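You operate a simulated robot arm through the tools that you are given. There is no shell and no other tool. Be economical: measure what you need, move in short steps, check, and stop when the job is done.

You run a simulated two-armed robot. Do the job below in one go: nothing can be reset, and whatever is moved stays where it is left.

TASK
Take the filter labelled "TYPE 7" from the top of the compressor and put it on the grey top of unit one. Put the clear cartridge marked "yellow" from the grey top of unit one on the front of the plate bench and the clear cartridge labelled "cyan" on the clear half of the green top of unit one. Put the job ticket that says "904" from the green top of unit one on the top shelf of unit one and the job ticket that says "602" on the second shelf by the hall door from the bottom. Pick up the green roller from the steel ledge of the feeder with one hand, pass it to the other hand and put it on the clear half of the green top of unit two. Put the parcel from the grey top of unit two on top of the green card. Pull the jog table drawer open. Do these in any order. Set down upright: filter, clear cartridge, green roller.

It is judged by the outcome, as a careful person would: the job done as asked, and still so three seconds after it is handed in. It fails if anything else is knocked over, pushed out of place, dropped, spilled or broken.

THE ROBOT
Two 7-joint arms with two-finger parallel grippers on one trunk, on a base that drives. Base frame: it is fixed to the floor where the robot stands at the start and does not move with it; the origin is under the middle of the robot, x ahead of it, y to its left, z up. Units: m, degrees, N and s.
The left shoulder is at the start at [0.02, 0.113, 0.997], the right one opposite. With the tool pointing down near the work surface each hand reaches from about 0.1 to 0.56 m from the robot's upright axis, wherever it stands, measured 20 degrees to its own side. Places, roughly: clear cartridge [1.5, 0.25, 1]; clear half of the green top of unit one [2.8, -0.6, 1]; clear half of the green top of unit two [3.7, 0.7, 1]; filter [0.5, 0, 0.75]; front of the plate bench (18x110 cm) [5.7, -1.02, 0.9]; green card [2.25, 1.25, 1]; green roller (7x7x12 cm) [1.1, -2, 0.6]; grey top of unit one [1.4, 0.2, 1]; job ticket [2.75, -0.5, 1]; jog table drawer [3.4, -4.1, 0.7]; parcel [2.5, 1.75, 1]; second shelf by the hall door [-0.3, 3, 0.5]; top shelf of unit one (18x59 cm) [1.2, 0.38, 0.78]. Payload 1.57 kg a hand.
The tool frame of a hand sits at the grasp point between the pads (the TCP): z along the fingers, y along the line on which they close. The tips reach 0.03 m beyond it. Largest opening 0.08 m; finger width 0.017, thickness 0.012; the body of the gripper, 0.04 by 0.082 m, starts 0.08 m behind the TCP.
Orientation is that of the tool frame in the base frame, as [roll, pitch, yaw] about the fixed x, y, z axes, in that order (R = Rz(yaw) Ry(pitch) Rx(roll)). With the fingers straight down and closing along the base's y, the tool's x points along the base's -x, its y along +y and its z along -z.

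THE INTERFACE
- The arms move only by the tool servo_tool. It takes "left_steps", "right_steps" or both (then of equal length, played together; a hand with none holds still); each is one flat list of numbers, 7 for each row, row after row: the shift along the base's x, y, z in m, then the turn, a rotation vector about the base's x, y, z in degrees, then the opening in per cent of the stroke, from 0 (shut) to 100 (fully open). In form: [x, y, z, ax, ay, az, jaw, x, y, z, ax, ay, az, jaw, ...]. A call has 1 to 20 rows; each row shifts and turns the commanded pose from where the row before left it. Each row takes 0.2 s and may step no farther than 0.05 m and 8.6 degrees from the row before; otherwise, or with a gripper value out of range, the whole call is refused. A pose out of reach is approached as far as the arm can. The call stops where the force on the tool passes 40 N (or 10 N more than at its start, if that is more) or the arm is blocked; 0.2 s more then pass. The fingers move at their own pace (about 0.045 m/s each) and stop on an object; they squeeze with about 25 N. The grip force told is the motor's: it shows also when the fingers shut on nothing. Time passes only in rows, and 0.2 s behind the last, so rows that do not move let the fingers close. It gives the time, the measured TCP pose, the force on the tool (base axes), the opening and the grip force at its end, in the units of the frame above (readings bear some noise), with the torque about the TCP (base axes, N m) and any sound that the robot's microphone picked up, and new pictures: "views" is both (left out), scene, wrist or none (wrist: the cameras of the hands that moved).
- Cameras (640 x 400 px; columns grow to the right, rows downward): "scene" is now at [0.097, -0.0213, 1.122]; the picture's right is [-0.22, -0.97, 0.00], its down [-0.55, 0.13, -0.82] and it looks along [0.80, -0.18, -0.57] (base axes); focal length 268 px, centre (320, 200). "left" rides on the left gripper at [0.072, 0.007, -0.122] in its tool frame; the picture's right is [-0.09, 1.00, 0.00], its down [-0.84, -0.08, -0.54] and it looks along [-0.54, -0.05, 0.84] (tool axes); focal length 238 px, centre (320, 200). "right" rides on the right gripper at [0.072, -0.007, -0.122] in its tool frame; the picture's right is [0.09, 1.00, 0.00], its down [-0.84, 0.08, -0.54] and it looks along [-0.54, 0.05, 0.84] (tool axes); focal length 238 px, centre (320, 200). There is no depth. A picture from a camera that has moved, and an enlarged one, comes with that camera's place and axes in the base frame and with its lens.
- raise_lower(by): slides the trunk up (or, below 0, down) by that many m; the arms and the scene camera ride with it, the base frame stays. It gives what a move gives, with no picture.
- base_move(legs): drives the robot by 1 to 6 legs, each [ahead, left, turn to the left] in m, m and degrees, along the robot's own axes; the way and the turn of a leg run together, so that a leg with both is an arc; at most 1.5 m and 180 degrees a leg. The arms and the cameras ride along, it lands a little off, and it stops where it bumps. It gives what a move gives, and a new picture of the scene camera.
- aim_head(pan, tilt): turns the head with the scene camera to pan (to the left, within 80 degrees either way) and tilt (down, from -29 to 69), counted from straight ahead of the robot. It gives what a move gives, and a new picture of the scene camera.
- inspect(camera, box): a new picture of the part [left, top, right, bottom] of that camera's present view, enlarged. The clock stands still meanwhile.
- close_job(): hands the job in; it is judged then, once.

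Go step by step. Nothing tells you exact positions but the pictures and the camera data: compare them with the known pose of the tool, close in by small moves and look again before you grip or let go. The budget is 483 turns and 360 pictures, counting those below and the enlarged ones. Unless the task says otherwise, let go and move clear before handing in.

The tools are called as name(argument=value, ...) on one line, values as JSON. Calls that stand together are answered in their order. servo_tool: Moves the arms, as the interface text tells. Its arguments: {"type":"object","properties":{"left_steps":{"type":"array"},"right_steps":{"type":"array"},"views":{"type":"string","enum":["both","scene","wrist","none"]}},"required":[]} The other tools are called the same way: raise_lower (by) slides the trunk up or down; base_move (legs) drives the base; aim_head (pan, tilt) turns the head that bears the scene camera; inspect (camera, box) takes an enlarged picture of a part of a camera's view; close_job () hands the job in.

At the start:

```text
time: 0.0
left_ee_pos: [0.4636, 0.111, 0.8354]
left_tcp_rot: [-179.9, -0.1, -179.9]
left_wrist_force: [-0.2, 0.6, 0.3]
left_moment: [0.01, 0.05, 0.0]
left_width: 0.0801
left_grasp_force: 0.0
right_ee_pos: [0.4948, -0.2713, 0.8588]
right_tcp_rot: [-180.0, 0.1, 179.9]
right_wrist_force: [0.3, -0.4, -0.2]
right_moment: [-0.04, -0.01, 0.01]
right_width: 0.08
right_grasp_force: 0.1
trunk travel left (down, up): [-0.05, 0.52]
robot x, y, heading: [-0.0012, 0.0023, -0.1]
head pan, tilt: [-12.9, 34.6]
```

scene: 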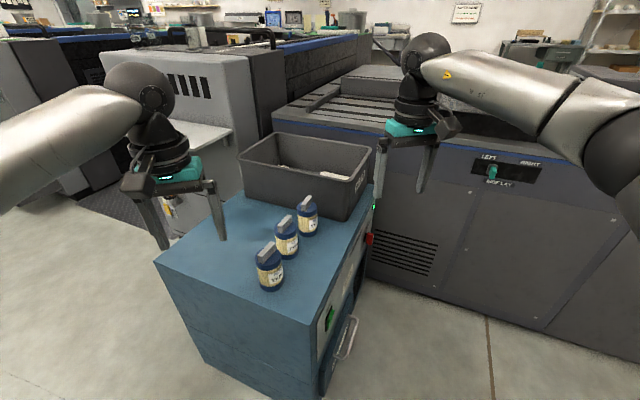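
right: 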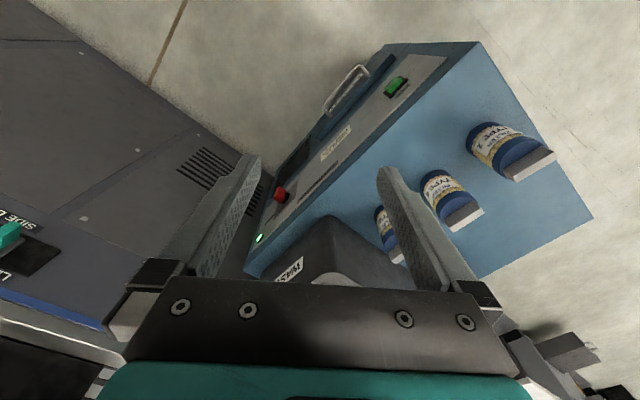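
left: 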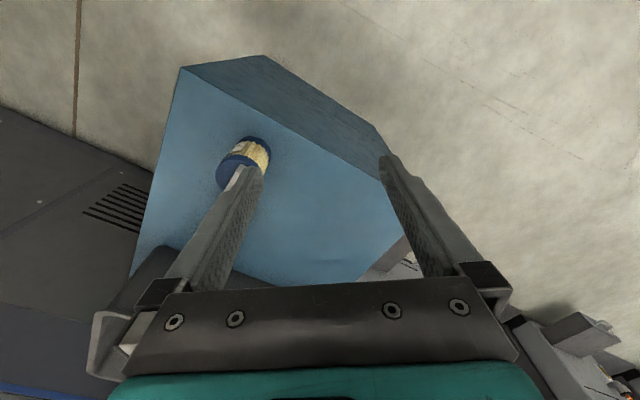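

I see the compressor (blue box) ahead with three filters on top. I'll enlarge them to read the labels.

inspect(camera="scene", box=[230, 180, 340, 300])

inspect(camera="right", box=[360, 100, 570, 270])

aim_head(pan=0, tilt=15)

```text
3.33 times, centred on (285, 240) of scene
camera zoom: at [0.097, -0.0213, 1.122], right [-0.22, -0.97, 0.0], down [-0.55, 0.13, -0.82], along [0.8, -0.18, -0.57], focal length 892 px, centre (437, 67)
```

zoom: 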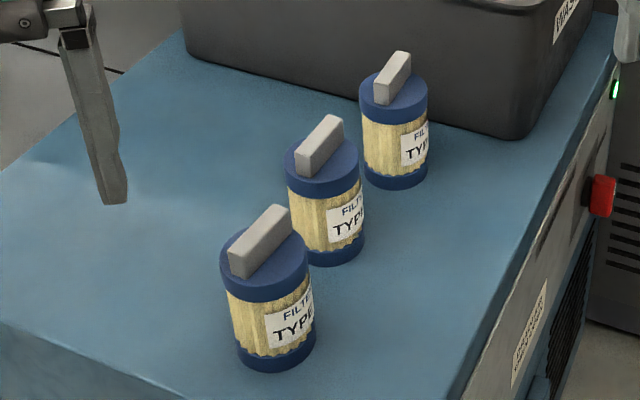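

```text
2.35 times, centred on (465, 185) of right
camera zoom: at [0.4232, -0.2773, 0.9789], right [-0.09, 1.0, 0.0], down [0.84, 0.08, 0.54], along [0.54, 0.05, -0.84], focal length 561 px, centre (-21, 235)
```

zoom: 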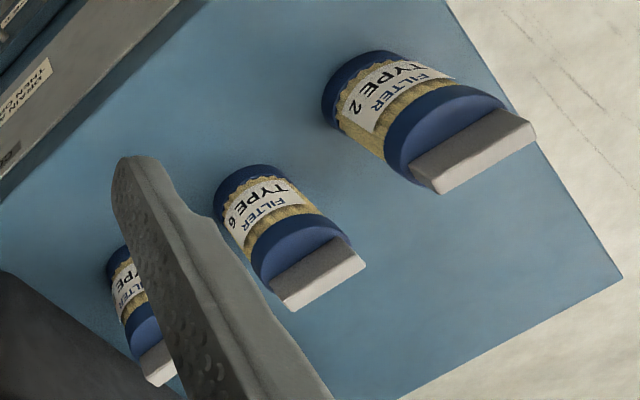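

```text
time: 0.8
left_ee_pos: [0.4626, 0.1114, 0.8357]
left_tcp_rot: [180.0, 0.0, -179.8]
left_wrist_force: [0.4, 0.0, -0.7]
left_moment: [-0.03, 0.01, 0.01]
left_width: 0.0801
left_grasp_force: 0.0
right_ee_pos: [0.4945, -0.2715, 0.8588]
right_tcp_rot: [180.0, 0.1, 179.8]
right_wrist_force: [0.5, -0.2, -0.2]
right_moment: [-0.01, -0.02, -0.02]
right_width: 0.08
right_grasp_force: 0.1
trunk travel left (down, up): [-0.05, 0.52]
robot x, y, heading: [0.0001, -0.0012, 0.3]
head pan, tilt: [0.0, 15.0]
camera scene: at [0.1044, -0.0016, 1.1533], right [0.0, -1.0, 0.0], down [-0.26, 0.0, -0.97], along [0.97, 0.0, -0.26], focal length 268 px, centre (320, 200)
```

scene: 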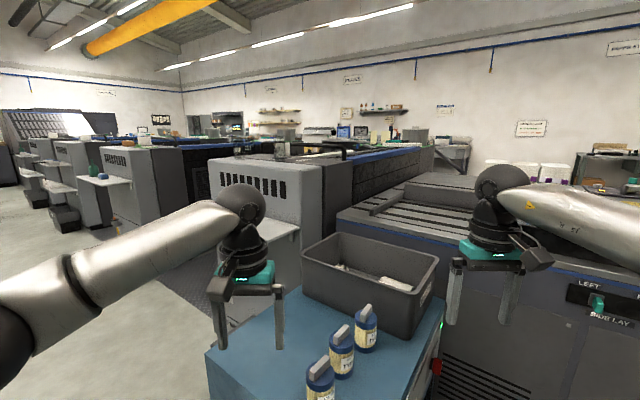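

The line is turned about -34° to my base frame; the far filter (by elimination TYPE 7, to be verified) is near (0.70, -0.12). I'll look down to see the clearance to the compressor and check the label from the wrist.

aim_head(pan=0, tilt=65)

```text
time: 2.0
left_ee_pos: [0.4633, 0.1108, 0.8355]
left_tcp_rot: [-180.0, 0.1, -179.9]
left_wrist_force: [0.6, 0.0, 0.0]
left_moment: [-0.04, -0.01, -0.01]
left_width: 0.0803
left_grasp_force: 0.1
right_ee_pos: [0.4944, -0.2728, 0.8569]
right_tcp_rot: [-180.0, 0.0, 179.9]
right_wrist_force: [0.8, -0.1, 0.0]
right_moment: [0.03, 0.0, 0.02]
right_width: 0.0801
right_grasp_force: 0.0
trunk travel left (down, up): [-0.05, 0.52]
robot x, y, heading: [0.0027, 0.0005, 0.0]
head pan, tilt: [0.0, 65.0]
camera scene: at [0.0717, -0.0016, 1.0816], right [0.0, -1.0, 0.0], down [-0.91, 0.0, -0.42], along [0.42, 0.0, -0.91], focal length 268 px, centre (320, 200)
```

scene: 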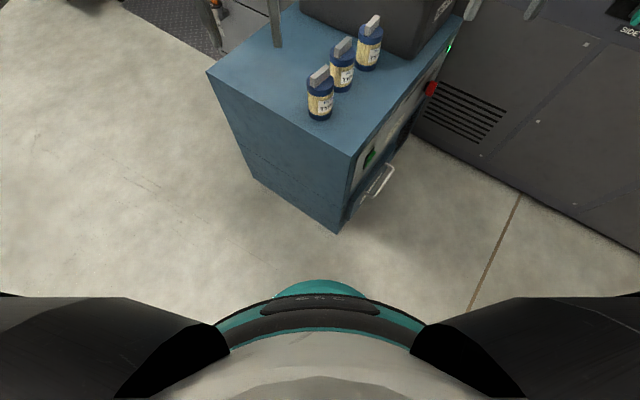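

Table top is at z≈0.59 and the base front is about 0.2 m ahead of my axis, so I can close in 0.13 m. Then I'll bring the right hand over the far filter, turned -35° so that it closes across the filter row.

base_move(legs=[[0.13, 0, 0]])

servo_tool(right_steps=[0.02, 0.03, 0.0, 0, 0, -7, 100, 0.02, 0.03, 0.0, 0, 0, -7, 100, 0.02, 0.03, 0.0, 0, 0, -7, 100, 0.0, 0.02, 0.0, 0, 0, -7, 100, 0.0, 0.0, 0.0, 0, 0, -7, 100], views="both")

```text
time: 3.3
left_ee_pos: [0.5954, 0.1107, 0.8354]
left_tcp_rot: [179.9, 0.0, -180.0]
left_wrist_force: [-0.3, -0.6, 0.4]
left_moment: [-0.01, -0.02, 0.05]
left_width: 0.0802
left_grasp_force: 0.1
right_ee_pos: [0.6278, -0.2708, 0.8586]
right_tcp_rot: [-180.0, 0.0, 179.8]
right_wrist_force: [-0.1, 0.1, -0.6]
right_moment: [0.01, -0.01, -0.02]
right_width: 0.0799
right_grasp_force: 0.0
trunk travel left (down, up): [-0.05, 0.52]
robot x, y, heading: [0.1342, 0.001, 0.0]
head pan, tilt: [0.0, 65.0]
camera scene: at [0.2034, -0.0016, 1.0815], right [0.0, -1.0, 0.0], down [-0.91, 0.0, -0.42], along [0.42, 0.0, -0.91], focal length 268 px, centre (320, 200)
```

scene: 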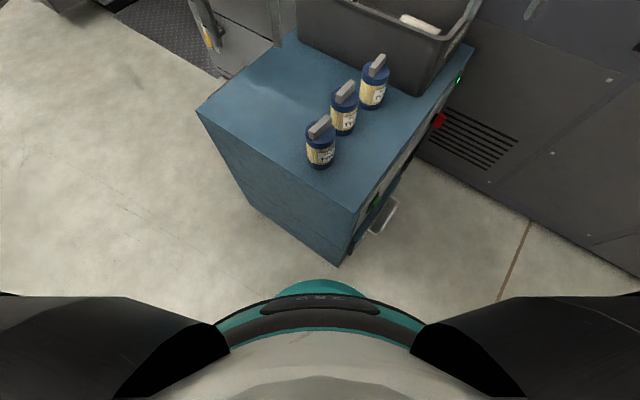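

```text
time: 4.5
left_ee_pos: [0.5958, 0.11, 0.8362]
left_tcp_rot: [-180.0, 0.0, -179.9]
left_wrist_force: [0.3, -0.1, 0.1]
left_moment: [0.03, -0.02, -0.02]
left_width: 0.0799
left_grasp_force: 0.2
right_ee_pos: [0.6871, -0.1606, 0.8574]
right_tcp_rot: [179.9, 0.0, 144.8]
right_wrist_force: [0.1, 0.3, 0.9]
right_moment: [-0.01, 0.03, -0.03]
right_width: 0.0802
right_grasp_force: 0.0
trunk travel left (down, up): [-0.05, 0.52]
robot x, y, heading: [0.1331, 0.0039, -0.2]
head pan, tilt: [0.0, 65.0]
camera scene: at [0.2032, -0.0016, 1.0815], right [0.0, -1.0, 0.0], down [-0.91, 0.0, -0.42], along [0.42, 0.0, -0.91], focal length 268 px, centre (320, 200)
camera right: at [0.6245, -0.1241, 0.9783], right [0.5, 0.87, 0.0], down [0.73, -0.42, 0.54], along [0.47, -0.27, -0.84], focal length 238 px, centre (320, 200)
```

scene: 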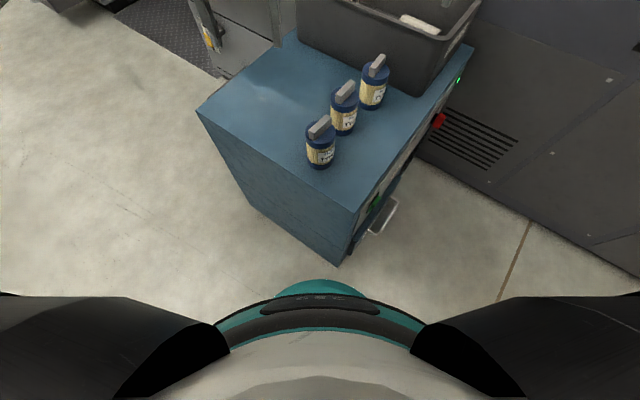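
right: 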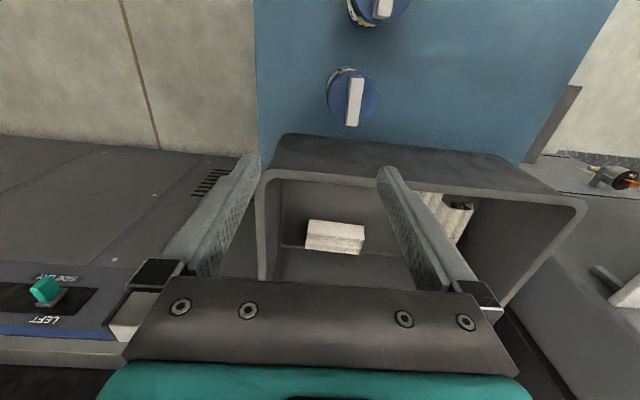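

The wrist view puts the far filter at about (0.687, -0.117). I'll verify its label, then move over it.

servo_tool(right_steps=[0.0, 0.022, 0.0, 0, 0, 0, 100, 0.0, 0.022, 0.0, 0, 0, 0, 100, 0, 0, -0.03, 0, 0, 0, 100, 0, 0, -0.03, 0, 0, 0, 100], views="wrist")

inspect(camera="scene", box=[300, 40, 400, 180])

```text
time: 5.5
left_ee_pos: [0.5943, 0.1113, 0.8366]
left_tcp_rot: [-180.0, 0.0, -179.9]
left_wrist_force: [-0.4, -0.1, 0.7]
left_moment: [-0.01, -0.02, 0.01]
left_width: 0.0798
left_grasp_force: 0.1
right_ee_pos: [0.6875, -0.1176, 0.7981]
right_tcp_rot: [-180.0, 0.0, 145.0]
right_wrist_force: [-0.3, 0.4, 0.8]
right_moment: [-0.03, 0.03, -0.01]
right_width: 0.08
right_grasp_force: 0.1
trunk travel left (down, up): [-0.05, 0.52]
robot x, y, heading: [0.1332, -0.0002, -0.5]
head pan, tilt: [0.0, 65.0]
camera right: at [0.6249, -0.0808, 0.9178], right [0.5, 0.87, 0.0], down [0.73, -0.42, 0.54], along [0.47, -0.27, -0.84], focal length 238 px, centre (320, 200)
```

right: 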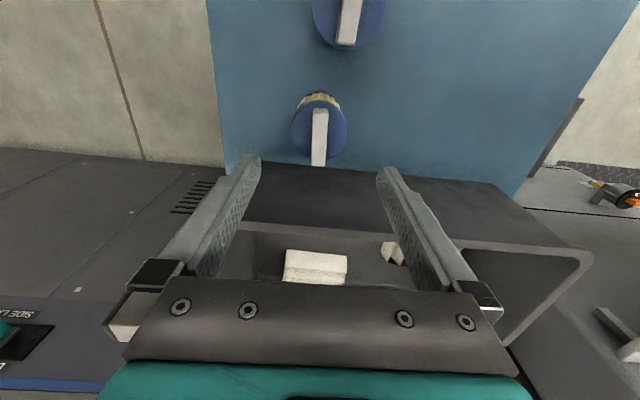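

```text
2.86 times, centred on (350, 110) of scene
camera zoom: at [0.2033, -0.0017, 1.0815], right [0.0, -1.0, 0.0], down [-0.91, 0.0, -0.42], along [0.42, 0.0, -0.91], focal length 764 px, centre (234, 457)
```

zoom: 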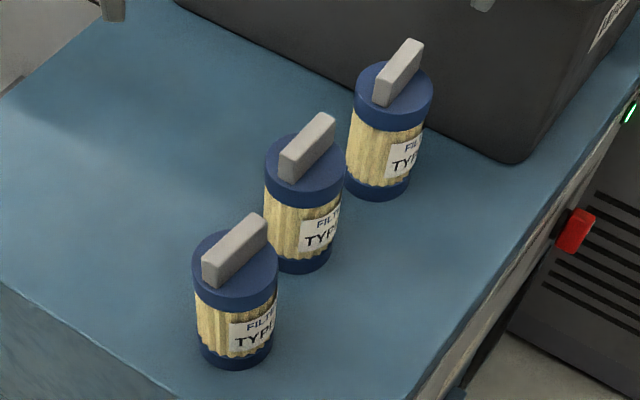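

Aligned over the far filter. I'll descend in steps to z≈0.655 and look before closing.

servo_tool(right_steps=[0, 0, -0.04, 0, 0, 0, 100, 0, 0, -0.04, 0, 0, 0, 100, 0, 0, -0.03, 0, 0, 0, 100, 0, 0, -0.03, 0, 0, 0, 100], views="both")

```text
time: 6.5
left_ee_pos: [0.5957, 0.1108, 0.8362]
left_tcp_rot: [180.0, 0.0, -180.0]
left_wrist_force: [0.4, 0.6, 0.8]
left_moment: [0.01, -0.01, 0.02]
left_width: 0.08
left_grasp_force: 0.0
right_ee_pos: [0.6855, -0.1171, 0.6569]
right_tcp_rot: [180.0, 0.0, 145.0]
right_wrist_force: [-0.2, 0.0, -0.8]
right_moment: [-0.05, 0.0, -0.03]
right_width: 0.0798
right_grasp_force: 0.1
trunk travel left (down, up): [-0.05, 0.52]
robot x, y, heading: [0.1309, 0.0002, -0.1]
head pan, tilt: [0.0, 65.0]
camera scene: at [0.2032, -0.0015, 1.0815], right [0.0, -1.0, 0.0], down [-0.91, 0.0, -0.42], along [0.42, 0.0, -0.91], focal length 268 px, centre (320, 200)
camera right: at [0.6234, -0.0809, 0.7777], right [0.5, 0.87, 0.0], down [0.73, -0.42, 0.54], along [0.47, -0.27, -0.84], focal length 238 px, centre (320, 200)
```

scene: 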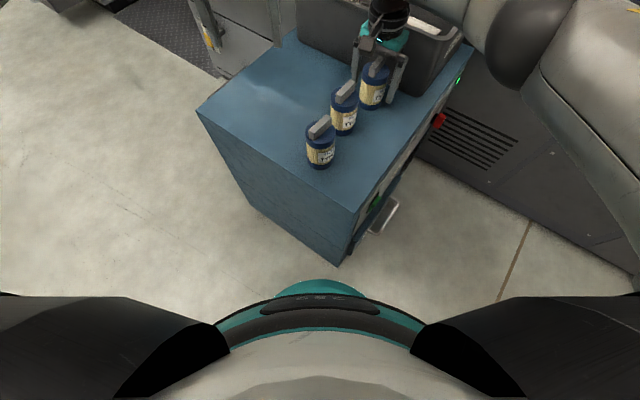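
right: 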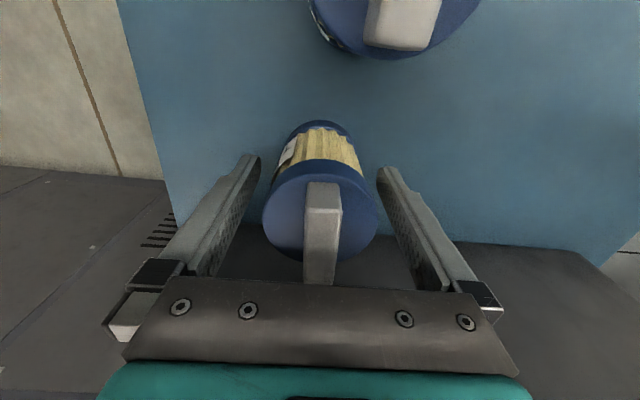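

The fingers straddle the filter. Closing, then lifting.

servo_tool(right_steps=[0, 0, 0, 0, 0, 0, 0, 0, 0, 0, 0, 0, 0, 0, 0, 0, 0, 0, 0, 0, 0, 0, 0, 0, 0, 0, 0, 0, 0, 0, 0.03, 0, 0, 0, 0, 0, 0, 0.04, 0, 0, 0, 0, 0, 0, 0.05, 0, 0, 0, 0, 0, 0, 0.05, 0, 0, 0, 0], views="both")

```text
time: 8.3
left_ee_pos: [0.5953, 0.1114, 0.8356]
left_tcp_rot: [180.0, 0.1, -179.9]
left_wrist_force: [0.4, -0.6, 0.4]
left_moment: [-0.01, 0.0, 0.06]
left_width: 0.0801
left_grasp_force: 0.1
right_ee_pos: [0.6865, -0.1173, 0.8274]
right_tcp_rot: [180.0, 0.0, 144.8]
right_wrist_force: [-0.5, -0.2, -1.8]
right_moment: [0.04, 0.0, -0.02]
right_width: 0.0559
right_grasp_force: 25.2
trunk travel left (down, up): [-0.05, 0.52]
robot x, y, heading: [0.1323, -0.0022, 0.1]
head pan, tilt: [0.0, 65.0]
camera scene: at [0.2032, -0.0015, 1.0815], right [0.0, -1.0, 0.0], down [-0.91, 0.0, -0.42], along [0.42, 0.0, -0.91], focal length 268 px, centre (320, 200)
camera right: at [0.6251, -0.0814, 0.9475], right [0.5, 0.87, 0.0], down [0.73, -0.42, 0.54], along [0.47, -0.27, -0.84], focal length 238 px, centre (320, 200)
```

scene: 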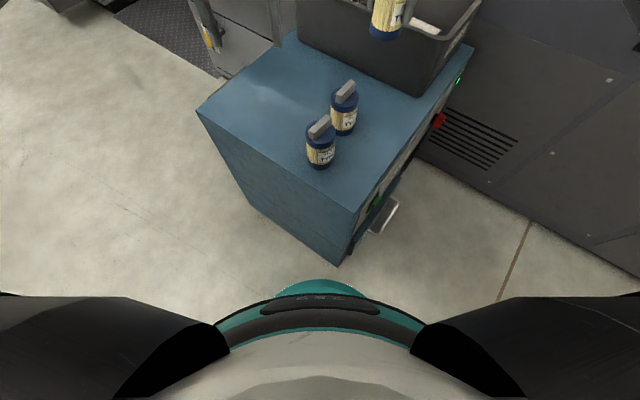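
right: 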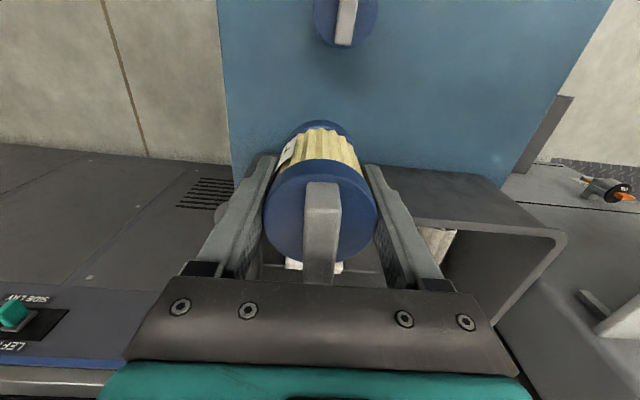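

Filter is held. I'll lift it, bring it nearer, turn it so that its label faces the head camera, and look.

servo_tool(right_steps=[-0.03, 0, 0.03, 0, 0, -8, 0, -0.03, 0, 0.03, 0, 0, -8, 0, -0.03, 0, 0.02, 0, 0, -8, 0, -0.03, 0, 0.02, 0, 0, -8, 0, -0.03, 0, 0, 0, 0, -8, 0], views="none")

aim_head(pan=-10, tilt=30)

```text
time: 9.5
left_ee_pos: [0.596, 0.1098, 0.8356]
left_tcp_rot: [-180.0, 0.0, -179.8]
left_wrist_force: [0.2, 0.7, 0.1]
left_moment: [0.0, -0.01, 0.02]
left_width: 0.08
left_grasp_force: 0.0
right_ee_pos: [0.5372, -0.1182, 0.9268]
right_tcp_rot: [179.9, 0.0, 104.9]
right_wrist_force: [0.4, -0.8, -1.7]
right_moment: [-0.04, 0.03, -0.02]
right_width: 0.0556
right_grasp_force: 25.0
trunk travel left (down, up): [-0.05, 0.52]
robot x, y, heading: [0.1346, 0.0012, 0.1]
head pan, tilt: [0.0, 65.0]
```

```text
time: 10.5
left_ee_pos: [0.5954, 0.1118, 0.837]
left_tcp_rot: [-180.0, 0.0, -179.9]
left_wrist_force: [-0.5, 0.2, 0.5]
left_moment: [-0.03, -0.05, -0.02]
left_width: 0.0803
left_grasp_force: 0.1
right_ee_pos: [0.5371, -0.1181, 0.9284]
right_tcp_rot: [179.9, 0.0, 105.0]
right_wrist_force: [-0.5, -0.8, -0.9]
right_moment: [-0.02, 0.03, 0.0]
right_width: 0.0558
right_grasp_force: 25.1
trunk travel left (down, up): [-0.05, 0.52]
robot x, y, heading: [0.1324, -0.0033, 0.1]
head pan, tilt: [-10.0, 30.0]
camera scene: at [0.2317, -0.0173, 1.1291], right [-0.17, -0.98, 0.0], down [-0.49, 0.09, -0.87], along [0.85, -0.15, -0.5], focal length 268 px, centre (320, 200)
```

scene: 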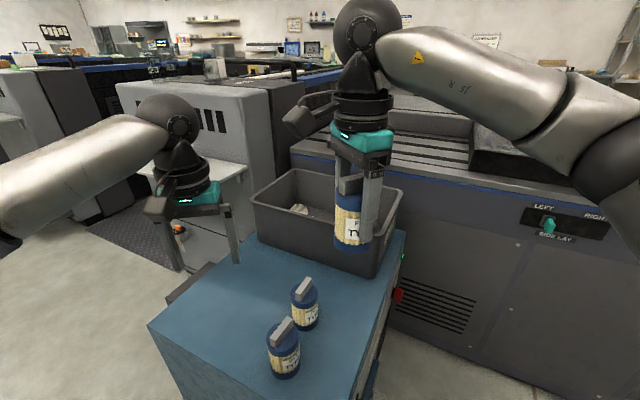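

A finger hides the digit; I'll turn the hand further.

servo_tool(right_steps=[0, 0, 0, 0, 0, -8, 0, 0, 0, 0, 0, 0, -8, 0, 0, 0, 0, 0, 0, -8, 0, 0, 0, 0, 0, 0, -8, 0, 0, 0, 0, 0, 0, -8, 0], views="none")

inspect(camera="scene", box=[300, 100, 420, 280])

```text
time: 11.7
left_ee_pos: [0.5967, 0.1117, 0.8357]
left_tcp_rot: [-179.9, 0.0, -179.9]
left_wrist_force: [-0.3, 0.6, 0.7]
left_moment: [0.0, -0.02, -0.01]
left_width: 0.0799
left_grasp_force: 0.0
right_ee_pos: [0.5367, -0.1173, 0.928]
right_tcp_rot: [-180.0, 0.0, 64.8]
right_wrist_force: [-0.2, 0.2, -1.6]
right_moment: [-0.01, 0.0, -0.02]
right_width: 0.0558
right_grasp_force: 25.3
trunk travel left (down, up): [-0.05, 0.52]
robot x, y, heading: [0.1298, -0.0008, -0.1]
head pan, tilt: [-10.0, 30.0]
```

```text
2.22 times, centred on (360, 190) of scene
camera zoom: at [0.2317, -0.0173, 1.1292], right [-0.17, -0.98, 0.0], down [-0.49, 0.09, -0.87], along [0.85, -0.15, -0.5], focal length 595 px, centre (231, 222)
```

zoom: 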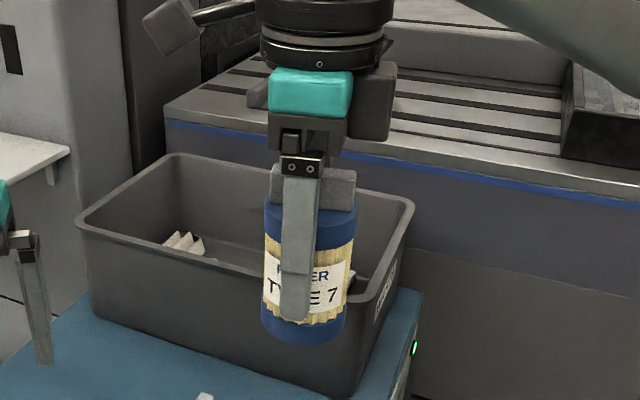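

Confirmed: TYPE 7. I'll turn the hand back, raise the trunk 0.38 m for the ~1.0 m tops, back off and look at unit one.

servo_tool(right_steps=[-0.02, -0.02, 0, 0, 0, 8, 0, -0.02, -0.02, 0, 0, 0, 8, 0, -0.02, -0.01, 0, 0, 0, 8, 0, -0.02, 0, 0, 0, 0, 8, 0, 0, 0, 0, 0, 0, 8, 0, 0, 0, 0, 0, 0, 8, 0, 0, 0, 0, 0, 0, 8, 0, 0, 0, 0, 0, 0, 8, 0, 0, 0, 0, 0, 0, 8, 0, 0, 0, 0, 0, 0, 8, 0, 0, 0, 0, 0, 0, 8, 0, 0, 0, 0, 0, 0, 8, 0, 0, 0, 0, 0, 0, 8, 0, 0, 0, 0, 0, 0, 8, 0], left_steps=[-0.02, 0, 0.02, 0, 0, 0, 100, -0.02, 0, 0.02, 0, 0, 0, 100, -0.02, 0, 0.02, 0, 0, 0, 100, -0.02, 0, 0.02, 0, 0, 0, 100, 0, 0, 0, 0, 0, 0, 100, 0, 0, 0, 0, 0, 0, 100, 0, 0, 0, 0, 0, 0, 100, 0, 0, 0, 0, 0, 0, 100, 0, 0, 0, 0, 0, 0, 100, 0, 0, 0, 0, 0, 0, 100, 0, 0, 0, 0, 0, 0, 100, 0, 0, 0, 0, 0, 0, 100, 0, 0, 0, 0, 0, 0, 100, 0, 0, 0, 0, 0, 0, 100], views="none")

raise_lower(by=0.38)

base_move(legs=[[-0.15, 0.0, 0], [0, 0.4, 0]])

```text
time: 14.7
left_ee_pos: [0.514, 0.1106, 0.9149]
left_tcp_rot: [-180.0, -0.1, -179.9]
left_wrist_force: [-0.2, 0.4, -0.5]
left_moment: [0.0, 0.01, -0.02]
left_width: 0.0801
left_grasp_force: 0.0
right_ee_pos: [0.4557, -0.1668, 0.9287]
right_tcp_rot: [-180.0, 0.1, 177.1]
right_wrist_force: [-0.3, 0.6, -1.3]
right_moment: [0.01, -0.02, 0.0]
right_width: 0.0558
right_grasp_force: 24.8
trunk travel left (down, up): [-0.05, 0.52]
robot x, y, heading: [0.128, 0.0012, 0.1]
head pan, tilt: [-10.0, 30.0]
```

```text
time: 18.4
left_ee_pos: [0.5145, 0.1112, 1.2971]
left_tcp_rot: [179.9, 0.0, -179.9]
left_wrist_force: [-0.5, 0.1, 0.1]
left_moment: [-0.02, -0.02, 0.03]
left_width: 0.08
left_grasp_force: 0.0
right_ee_pos: [0.4562, -0.1661, 1.3088]
right_tcp_rot: [179.9, -0.1, 176.9]
right_wrist_force: [-0.2, -0.8, -1.7]
right_moment: [0.0, -0.02, 0.03]
right_width: 0.0558
right_grasp_force: 25.4
trunk travel left (down, up): [-0.43, 0.14]
robot x, y, heading: [0.1297, 0.0033, -0.1]
head pan, tilt: [-10.0, 30.0]
```

```text
time: 21.9
left_ee_pos: [0.365, 0.5132, 1.2951]
left_tcp_rot: [-179.9, 0.0, -179.9]
left_wrist_force: [0.2, -0.5, -0.4]
left_moment: [0.02, -0.01, 0.0]
left_width: 0.08
left_grasp_force: 0.0
right_ee_pos: [0.3057, 0.2357, 1.309]
right_tcp_rot: [-179.9, 0.0, 177.0]
right_wrist_force: [-1.3, 0.3, -0.6]
right_moment: [-0.02, -0.02, 0.02]
right_width: 0.0558
right_grasp_force: 24.9
trunk travel left (down, up): [-0.43, 0.14]
robot x, y, heading: [-0.0213, 0.4038, -0.0]
head pan, tilt: [-10.0, 30.0]
camera scene: at [0.0825, 0.3851, 1.5092], right [-0.17, -0.99, 0.0], down [-0.49, 0.09, -0.87], along [0.85, -0.15, -0.5], focal length 268 px, centre (320, 200)
```

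scene: 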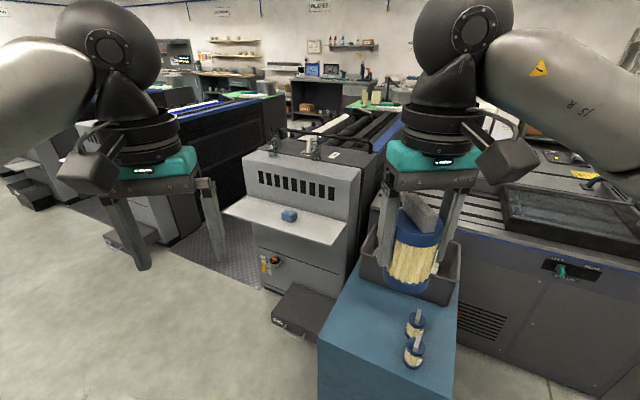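

I now see unit one's grey end with its shelf, small things on top, and the aisle to its left. Enlarging the top.

inspect(camera="scene", box=[215, 80, 415, 260])

inspect(camera="scene", box=[0, 60, 240, 280])

```text
2.22 times, centred on (315, 170) of scene
camera zoom: at [0.0825, 0.3851, 1.5092], right [-0.17, -0.99, 0.0], down [-0.49, 0.09, -0.87], along [0.85, -0.15, -0.5], focal length 595 px, centre (331, 267)
```

zoom: 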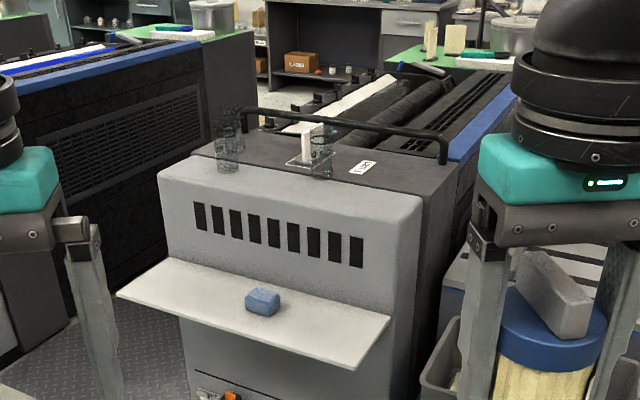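

```text
1.82 times, centred on (120, 170) of scene
camera zoom: at [0.0825, 0.3851, 1.5092], right [-0.17, -0.99, 0.0], down [-0.49, 0.09, -0.87], along [0.85, -0.15, -0.5], focal length 486 px, centre (684, 254)
```

zoom: 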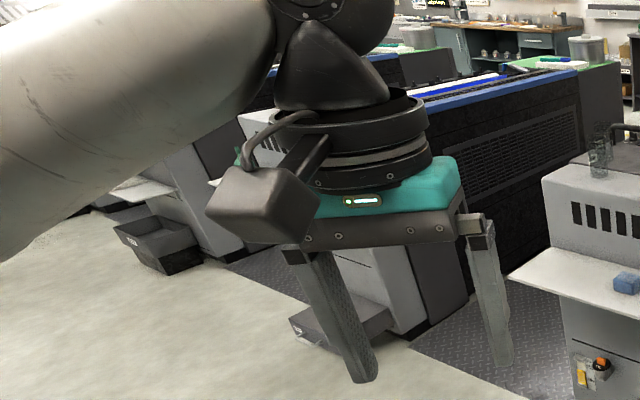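

The line direction is about -36°, the shelf front runs from roughly (0.93, 0.20) to (1.29, 0.67), and the aisle is left of unit one. I'll square up to the line and shift left to the aisle mouth.

base_move(legs=[[0, 0, -36], [0, 1.3, 0]])

aim_head(pan=-25, tilt=30)

```text
time: 30.1
left_ee_pos: [1.1186, 1.3355, 1.2961]
left_tcp_rot: [-180.0, -0.1, 145.0]
left_wrist_force: [-0.1, 0.5, 0.3]
left_moment: [0.03, 0.0, 0.01]
left_width: 0.08
left_grasp_force: 0.0
right_ee_pos: [0.9088, 1.1398, 1.3084]
right_tcp_rot: [-179.9, 0.1, 141.9]
right_wrist_force: [0.2, 0.8, -2.1]
right_moment: [-0.02, -0.01, -0.03]
right_width: 0.0559
right_grasp_force: 25.1
trunk travel left (down, up): [-0.43, 0.14]
robot x, y, heading: [0.736, 1.4641, -34.8]
head pan, tilt: [-10.0, 30.0]
camera scene: at [0.8131, 1.3923, 1.5092], right [-0.71, -0.71, 0.0], down [-0.35, 0.35, -0.87], along [0.61, -0.61, -0.5], focal length 268 px, centre (320, 200)
```

scene: 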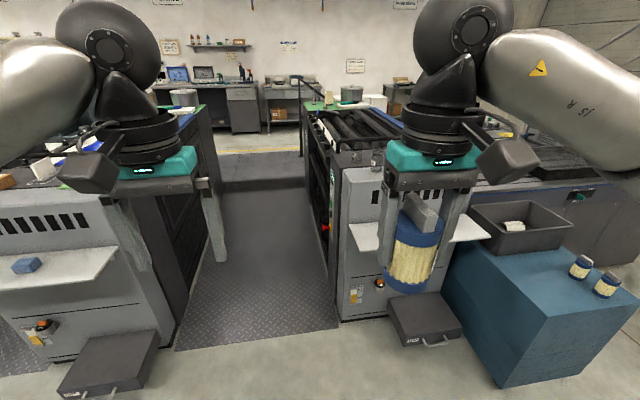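

```text
time: 30.9
left_ee_pos: [1.1157, 1.3336, 1.2955]
left_tcp_rot: [-179.9, 0.0, 144.9]
left_wrist_force: [0.7, -1.0, -0.6]
left_moment: [0.02, 0.07, -0.01]
left_width: 0.0799
left_grasp_force: 0.0
right_ee_pos: [0.91, 1.1404, 1.3081]
right_tcp_rot: [-180.0, 0.0, 141.9]
right_wrist_force: [0.1, 0.6, -0.9]
right_moment: [0.02, 0.02, -0.01]
right_width: 0.0554
right_grasp_force: 25.0
trunk travel left (down, up): [-0.43, 0.14]
robot x, y, heading: [0.7373, 1.4626, -34.8]
head pan, tilt: [-25.0, 30.0]
camera scene: at [0.7943, 1.3777, 1.5092], right [-0.87, -0.5, 0.0], down [-0.25, 0.43, -0.87], along [0.43, -0.75, -0.5], focal length 268 px, centre (320, 200)
```

scene: 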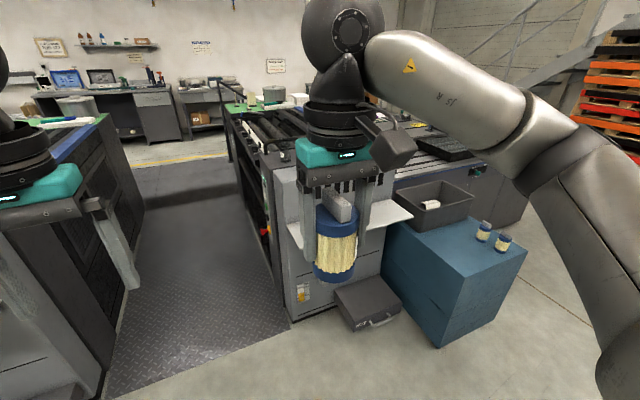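

The aisle is about 1 m wide. I'll drive in beside unit one's grey end and turn to face it.

base_move(legs=[[1.15, 0.06, 0], [0, 0, -90]])

aim_head(pan=0, tilt=45)

```text
time: 40.6
left_ee_pos: [1.5901, 0.4779, 1.2962]
left_tcp_rot: [-180.0, 0.0, 54.8]
left_wrist_force: [0.0, 0.5, -0.7]
left_moment: [-0.01, 0.01, 0.0]
left_width: 0.0796
left_grasp_force: 0.0
right_ee_pos: [1.3964, 0.6853, 1.3089]
right_tcp_rot: [180.0, 0.1, 51.7]
right_wrist_force: [-0.2, 0.3, -0.7]
right_moment: [-0.03, 0.02, -0.04]
right_width: 0.0556
right_grasp_force: 24.7
trunk travel left (down, up): [-0.43, 0.14]
robot x, y, heading: [1.7211, 0.853, -125.2]
head pan, tilt: [-25.0, 30.0]
camera scene: at [1.6377, 0.7996, 1.5092], right [-0.5, 0.87, 0.0], down [0.43, 0.25, -0.87], along [-0.75, -0.43, -0.5], focal length 268 px, centre (320, 200)
```

scene: 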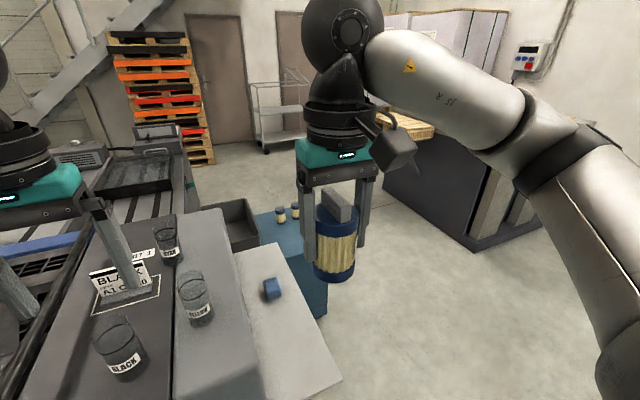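

```text
time: 41.5
left_ee_pos: [1.5902, 0.477, 1.2955]
left_tcp_rot: [180.0, 0.1, 54.8]
left_wrist_force: [0.4, 0.1, 0.1]
left_moment: [0.02, -0.02, 0.03]
left_width: 0.08
left_grasp_force: 0.1
right_ee_pos: [1.397, 0.6861, 1.3087]
right_tcp_rot: [-180.0, -0.1, 51.7]
right_wrist_force: [-0.2, 0.5, -0.9]
right_moment: [0.01, 0.02, 0.01]
right_width: 0.0555
right_grasp_force: 25.1
trunk travel left (down, up): [-0.43, 0.14]
robot x, y, heading: [1.7223, 0.8559, -125.1]
head pan, tilt: [0.0, 45.0]
camera scene: at [1.6692, 0.7781, 1.4866], right [-0.82, 0.58, 0.0], down [0.41, 0.58, -0.71], along [-0.41, -0.58, -0.71], focal length 268 px, centre (320, 200)
```

scene: 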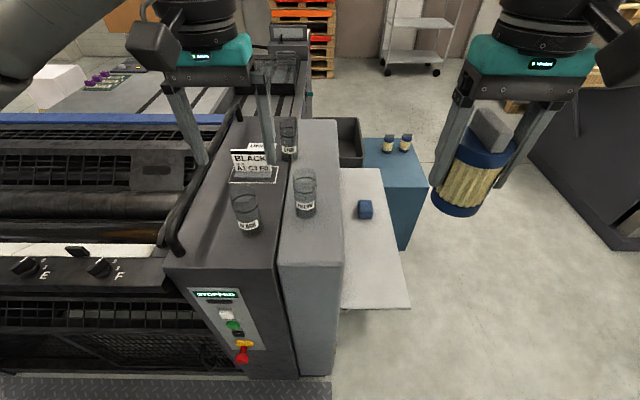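

Three cartridges stand here. Enlarging to read them and the sign.

inspect(camera="scene", box=[200, 100, 360, 260])

```text
2.50 times, centred on (280, 180) of scene
camera zoom: at [1.6692, 0.7781, 1.4866], right [-0.82, 0.58, 0.0], down [0.41, 0.58, -0.71], along [-0.41, -0.58, -0.71], focal length 669 px, centre (420, 250)
```

zoom: 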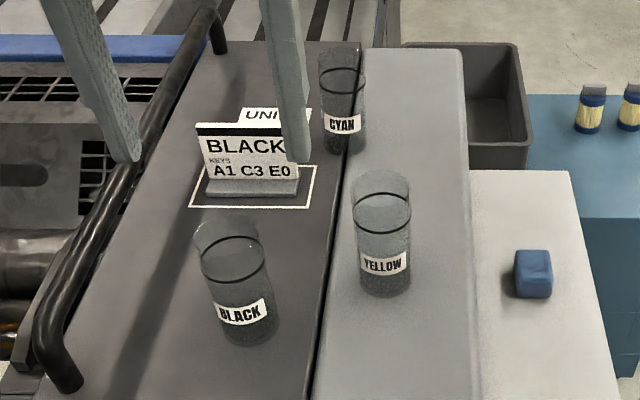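

Cartridges: BLACK (1.58, 0.38), YELLOW (1.45, 0.40), CYAN (1.36, 0.18). Plan: left hand takes yellow, the filter goes on the spot freed, then the right hand takes cyan. First closing in with the hands raised.

servo_tool(left_steps=[0, 0, 0.04, 0, 0, 0, 100, 0, 0, 0.04, 0, 0, 0, 100], right_steps=[0, 0, 0.03, 0, 0, 0, 0, 0, 0, 0.03, 0, 0, 0, 0], views="none")

base_move(legs=[[0.12, 0, 0]])

raise_lower(by=-0.08)

inspect(camera="left", box=[0, 0, 640, 400])

inspect(camera="scene", box=[160, 100, 480, 300])

```text
time: 42.1
left_ee_pos: [1.5907, 0.4784, 1.3749]
left_tcp_rot: [180.0, -0.1, 54.8]
left_wrist_force: [-0.8, -0.4, 0.3]
left_moment: [0.0, 0.01, -0.02]
left_width: 0.0801
left_grasp_force: 0.1
right_ee_pos: [1.3975, 0.6866, 1.3693]
right_tcp_rot: [180.0, 0.0, 51.6]
right_wrist_force: [0.4, 0.1, -1.8]
right_moment: [-0.01, 0.0, 0.0]
right_width: 0.056
right_grasp_force: 25.3
trunk travel left (down, up): [-0.43, 0.14]
robot x, y, heading: [1.7223, 0.8527, -125.0]
head pan, tilt: [0.0, 45.0]
```

```text
time: 43.3
left_ee_pos: [1.5218, 0.3804, 1.3755]
left_tcp_rot: [180.0, -0.1, 54.8]
left_wrist_force: [-0.1, 0.0, 0.0]
left_moment: [0.02, -0.06, -0.01]
left_width: 0.0799
left_grasp_force: 0.0
right_ee_pos: [1.3281, 0.5866, 1.3679]
right_tcp_rot: [-180.0, 0.1, 51.8]
right_wrist_force: [-0.4, -0.4, -1.5]
right_moment: [0.03, -0.04, -0.02]
right_width: 0.0554
right_grasp_force: 24.3
trunk travel left (down, up): [-0.43, 0.14]
robot x, y, heading: [1.6512, 0.7562, -125.4]
head pan, tilt: [0.0, 45.0]
camera scene: at [1.6001, 0.6795, 1.4865], right [-0.82, 0.58, 0.0], down [0.41, 0.58, -0.71], along [-0.41, -0.58, -0.71], focal length 268 px, centre (320, 200)
```

scene: 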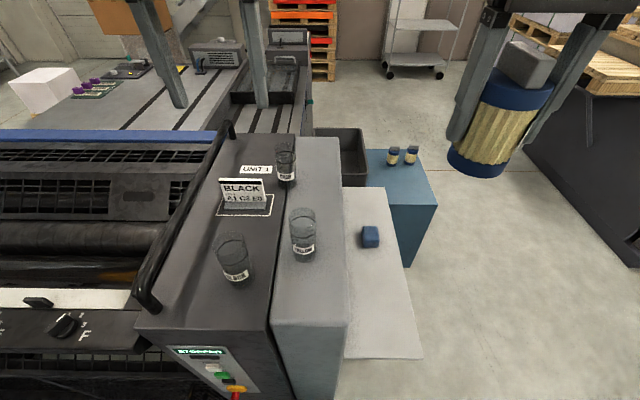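

```text
time: 44.5
left_ee_pos: [1.5233, 0.3804, 1.2964]
left_tcp_rot: [-179.9, 0.0, 55.0]
left_wrist_force: [-0.1, 0.1, -0.4]
left_moment: [-0.01, -0.01, -0.02]
left_width: 0.0801
left_grasp_force: 0.0
right_ee_pos: [1.3289, 0.5877, 1.2885]
right_tcp_rot: [180.0, -0.1, 51.8]
right_wrist_force: [0.6, 0.2, -1.4]
right_moment: [-0.01, 0.05, -0.03]
right_width: 0.0558
right_grasp_force: 24.9
trunk travel left (down, up): [-0.35, 0.22]
robot x, y, heading: [1.6553, 0.7575, -125.3]
head pan, tilt: [0.0, 45.0]
```

```text
1.00 times, centred on (320, 200) of left (not enlarged: the box is as wide or as high as the picture)
camera zoom: at [1.5686, 0.4362, 1.4177], right [0.76, -0.65, 0.0], down [-0.54, -0.64, 0.54], along [-0.35, -0.41, -0.84], focal length 238 px, centre (320, 200)
```

zoom: 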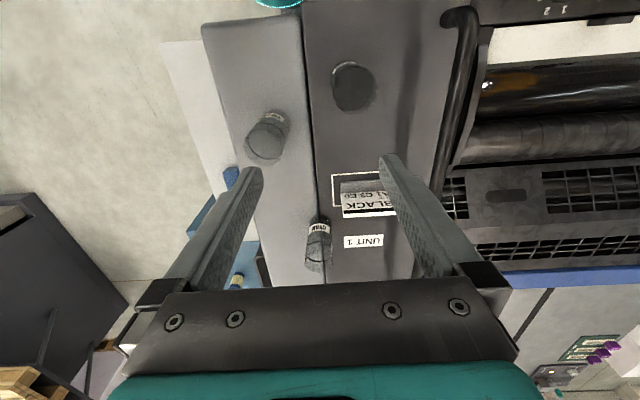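

```text
2.00 times, centred on (320, 200) of scene
camera zoom: at [1.6008, 0.6805, 1.4066], right [-0.82, 0.58, 0.0], down [0.41, 0.58, -0.71], along [-0.41, -0.58, -0.71], focal length 535 px, centre (320, 200)
```

zoom: 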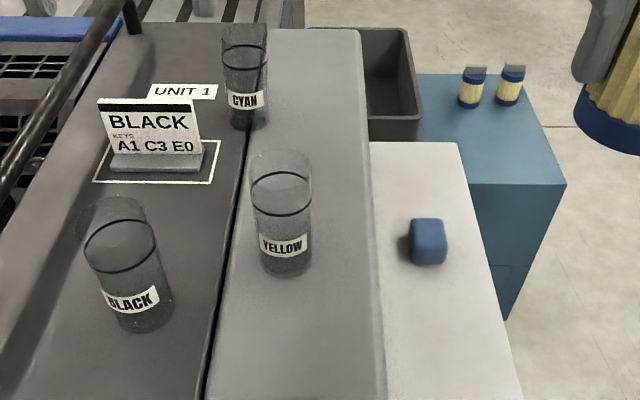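

Yellow's base is near (1.444, 0.405, 1.01), rim at ~1.115. Moving the left hand over it and checking.

servo_tool(left_steps=[-0.04, 0.012, 0, 0, 0, 0, 100, -0.04, 0.011, 0, 0, 0, 0, 100, 0, 0, -0.03, 0, 0, 0, 100, 0, 0, -0.03, 0, 0, 0, 100], views="wrist")

```text
time: 45.5
left_ee_pos: [1.4427, 0.4035, 1.2345]
left_tcp_rot: [180.0, 0.0, 54.9]
left_wrist_force: [-1.0, 0.1, 0.4]
left_moment: [0.0, 0.0, 0.01]
left_width: 0.0802
left_grasp_force: 0.0
right_ee_pos: [1.3278, 0.587, 1.2878]
right_tcp_rot: [-180.0, 0.0, 51.8]
right_wrist_force: [0.4, 0.1, -1.8]
right_moment: [0.01, 0.01, 0.02]
right_width: 0.0558
right_grasp_force: 24.8
trunk travel left (down, up): [-0.35, 0.22]
robot x, y, heading: [1.6508, 0.7565, -124.9]
head pan, tilt: [0.0, 45.0]
camera left: at [1.4881, 0.4591, 1.357], right [0.76, -0.65, 0.0], down [-0.54, -0.64, 0.54], along [-0.35, -0.41, -0.84], focal length 238 px, centre (320, 200)
```

left: 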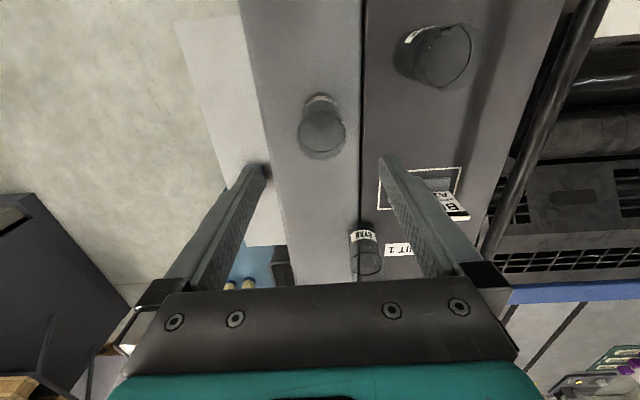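

The rim sits right where the tool axis projects. Descending to z≈1.072 and closing.

servo_tool(left_steps=[0, 0, -0.05, 0, 0, 0, 100, 0, 0, -0.05, 0, 0, 0, 100, 0, 0, -0.04, 0, 0, 0, 100, 0, 0, -0.022, 0, 0, 0, 100], views="wrist")

```text
time: 46.5
left_ee_pos: [1.4427, 0.4029, 1.0723]
left_tcp_rot: [180.0, 0.0, 54.9]
left_wrist_force: [-0.5, -0.4, -0.1]
left_moment: [-0.02, -0.01, -0.01]
left_width: 0.0799
left_grasp_force: 0.2
right_ee_pos: [1.3292, 0.5881, 1.2893]
right_tcp_rot: [-180.0, 0.0, 51.8]
right_wrist_force: [0.6, -0.9, -0.9]
right_moment: [-0.05, -0.03, 0.02]
right_width: 0.0557
right_grasp_force: 25.1
trunk travel left (down, up): [-0.35, 0.22]
robot x, y, heading: [1.6486, 0.752, -125.0]
head pan, tilt: [0.0, 45.0]
camera left: at [1.4883, 0.4589, 1.1948], right [0.76, -0.65, 0.0], down [-0.54, -0.64, 0.54], along [-0.35, -0.41, -0.84], focal length 238 px, centre (320, 200)
```

left: 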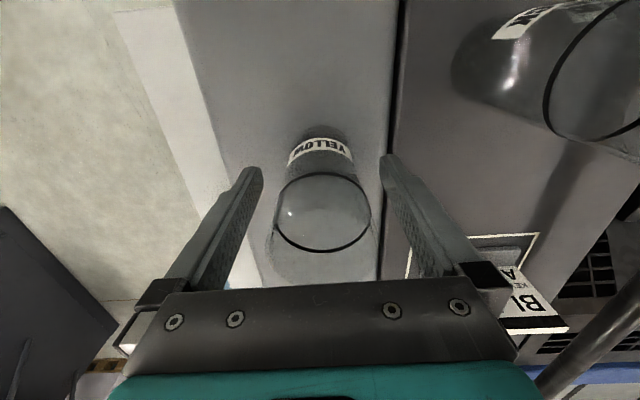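

Well centred. Closing and lifting.

servo_tool(left_steps=[0, 0, 0, 0, 0, 0, 0, 0, 0, 0, 0, 0, 0, 0, 0, 0, 0, 0, 0, 0, 0, 0, 0, 0, 0, 0, 0, 0, 0, 0, 0.02, 0, 0, 0, 0, 0, 0, 0.04, 0, 0, 0, 0, 0, 0, 0.05, 0, 0, 0, 0, 0, 0, 0.05, 0, 0, 0, 0, 0, 0, 0.05, 0, 0, 0, 0], views="both")

```text
time: 48.5
left_ee_pos: [1.4434, 0.4029, 1.2841]
left_tcp_rot: [-180.0, 0.0, 54.9]
left_wrist_force: [-0.3, 0.5, -0.2]
left_moment: [-0.01, 0.02, 0.0]
left_width: 0.0514
left_grasp_force: 24.9
right_ee_pos: [1.3291, 0.5888, 1.2894]
right_tcp_rot: [179.9, 0.0, 51.8]
right_wrist_force: [0.5, -0.6, -0.9]
right_moment: [-0.04, -0.03, -0.02]
right_width: 0.0555
right_grasp_force: 24.8
trunk travel left (down, up): [-0.35, 0.22]
robot x, y, heading: [1.6538, 0.7572, -125.2]
head pan, tilt: [0.0, 45.0]
camera scene: at [1.6008, 0.6809, 1.4066], right [-0.82, 0.58, 0.0], down [0.41, 0.58, -0.71], along [-0.41, -0.58, -0.71], focal length 268 px, centre (320, 200)
camera left: at [1.4892, 0.4582, 1.4067], right [0.76, -0.65, 0.0], down [-0.54, -0.64, 0.54], along [-0.35, -0.41, -0.84], focal length 238 px, centre (320, 200)
```

scene: 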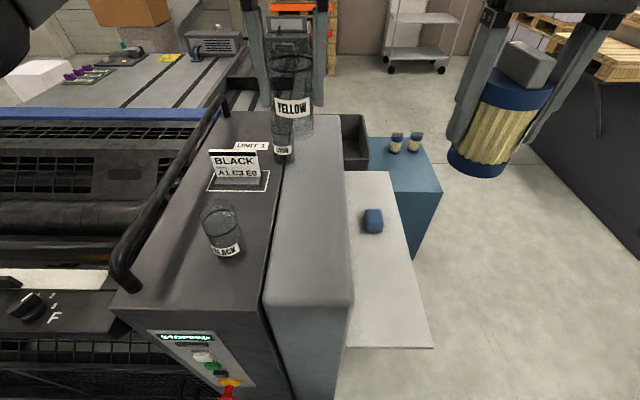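
left: 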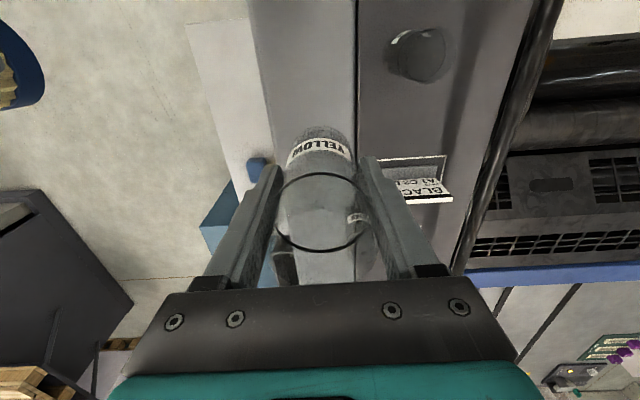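

Yellow is in the left hand. Moving it aside to my left while the filter comes over the freed spot.

servo_tool(left_steps=[0.038, -0.014, 0.01, 0, 0, 0, 0, 0.038, -0.014, 0, 0, 0, 0, 0, 0.038, -0.014, 0, 0, 0, 0, 0, 0.038, -0.014, 0, 0, 0, 0, 0, 0.038, -0.014, 0, 0, 0, 0, 0, 0, 0, 0, 0, 0, 0, 0, 0, 0, 0, 0, 0, 0, 0, 0, 0, 0, 0, 0, 0, 0], right_steps=[0, 0, 0, 0, 0, 0, 0, 0, 0, 0, 0, 0, 0, 0, 0.019, -0.031, 0, 0, 0, 0, 0, 0.019, -0.031, 0, 0, 0, 0, 0, 0.019, -0.031, 0, 0, 0, 0, 0, 0.019, -0.031, -0.03, 0, 0, 0, 0, 0.019, -0.031, -0.03, 0, 0, 0, 0, 0.019, -0.031, -0.03, 0, 0, 0, 0], views="both")

```text
time: 50.3
left_ee_pos: [1.6334, 0.3314, 1.2923]
left_tcp_rot: [180.0, 0.1, 54.9]
left_wrist_force: [-0.8, -0.3, -1.7]
left_moment: [0.01, -0.01, 0.0]
left_width: 0.0517
left_grasp_force: 25.3
right_ee_pos: [1.4424, 0.4009, 1.1987]
right_tcp_rot: [180.0, 0.0, 51.9]
right_wrist_force: [-1.2, 0.1, -1.2]
right_moment: [0.01, 0.01, 0.01]
right_width: 0.0554
right_grasp_force: 25.0
trunk travel left (down, up): [-0.35, 0.22]
robot x, y, heading: [1.6545, 0.7587, -125.2]
head pan, tilt: [0.0, 45.0]
camera scene: at [1.6008, 0.6793, 1.4065], right [-0.82, 0.58, 0.0], down [0.41, 0.58, -0.71], along [-0.41, -0.58, -0.71], focal length 268 px, centre (320, 200)
camera right: at [1.4824, 0.462, 1.3191], right [0.84, -0.54, 0.0], down [-0.46, -0.71, 0.54], along [-0.3, -0.45, -0.84], focal length 238 px, centre (320, 200)
camera left: at [1.6787, 0.3872, 1.4144], right [0.76, -0.65, 0.0], down [-0.54, -0.64, 0.54], along [-0.35, -0.41, -0.84], focal length 238 px, centre (320, 200)
```

scene: 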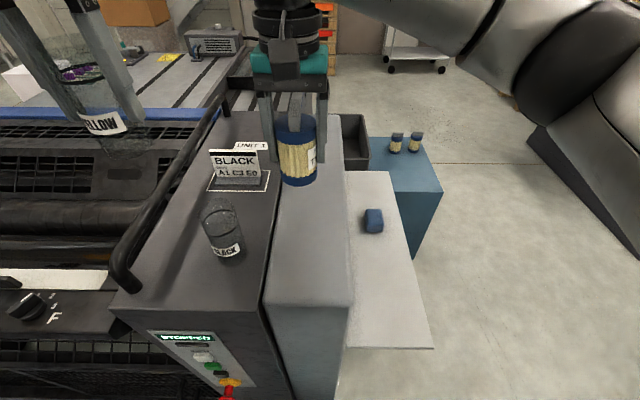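
right: 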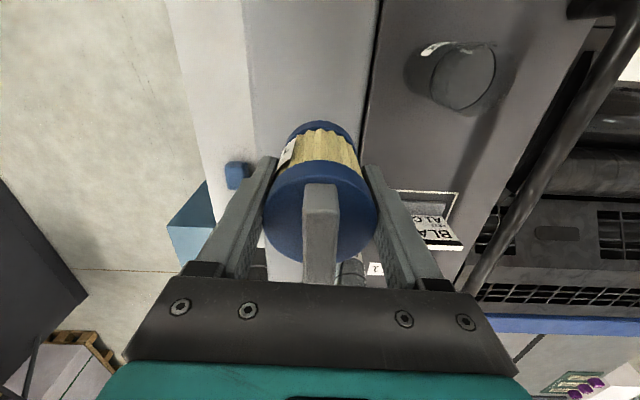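
left: 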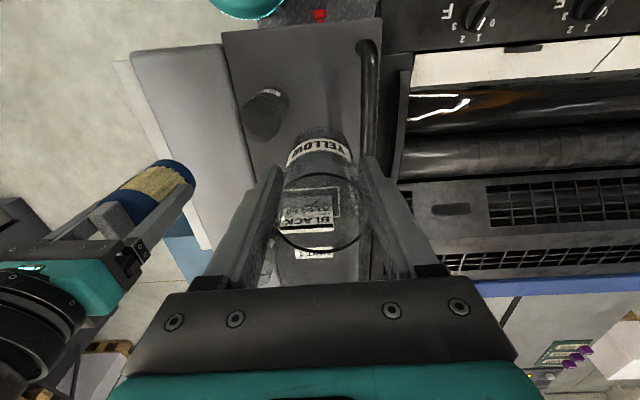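

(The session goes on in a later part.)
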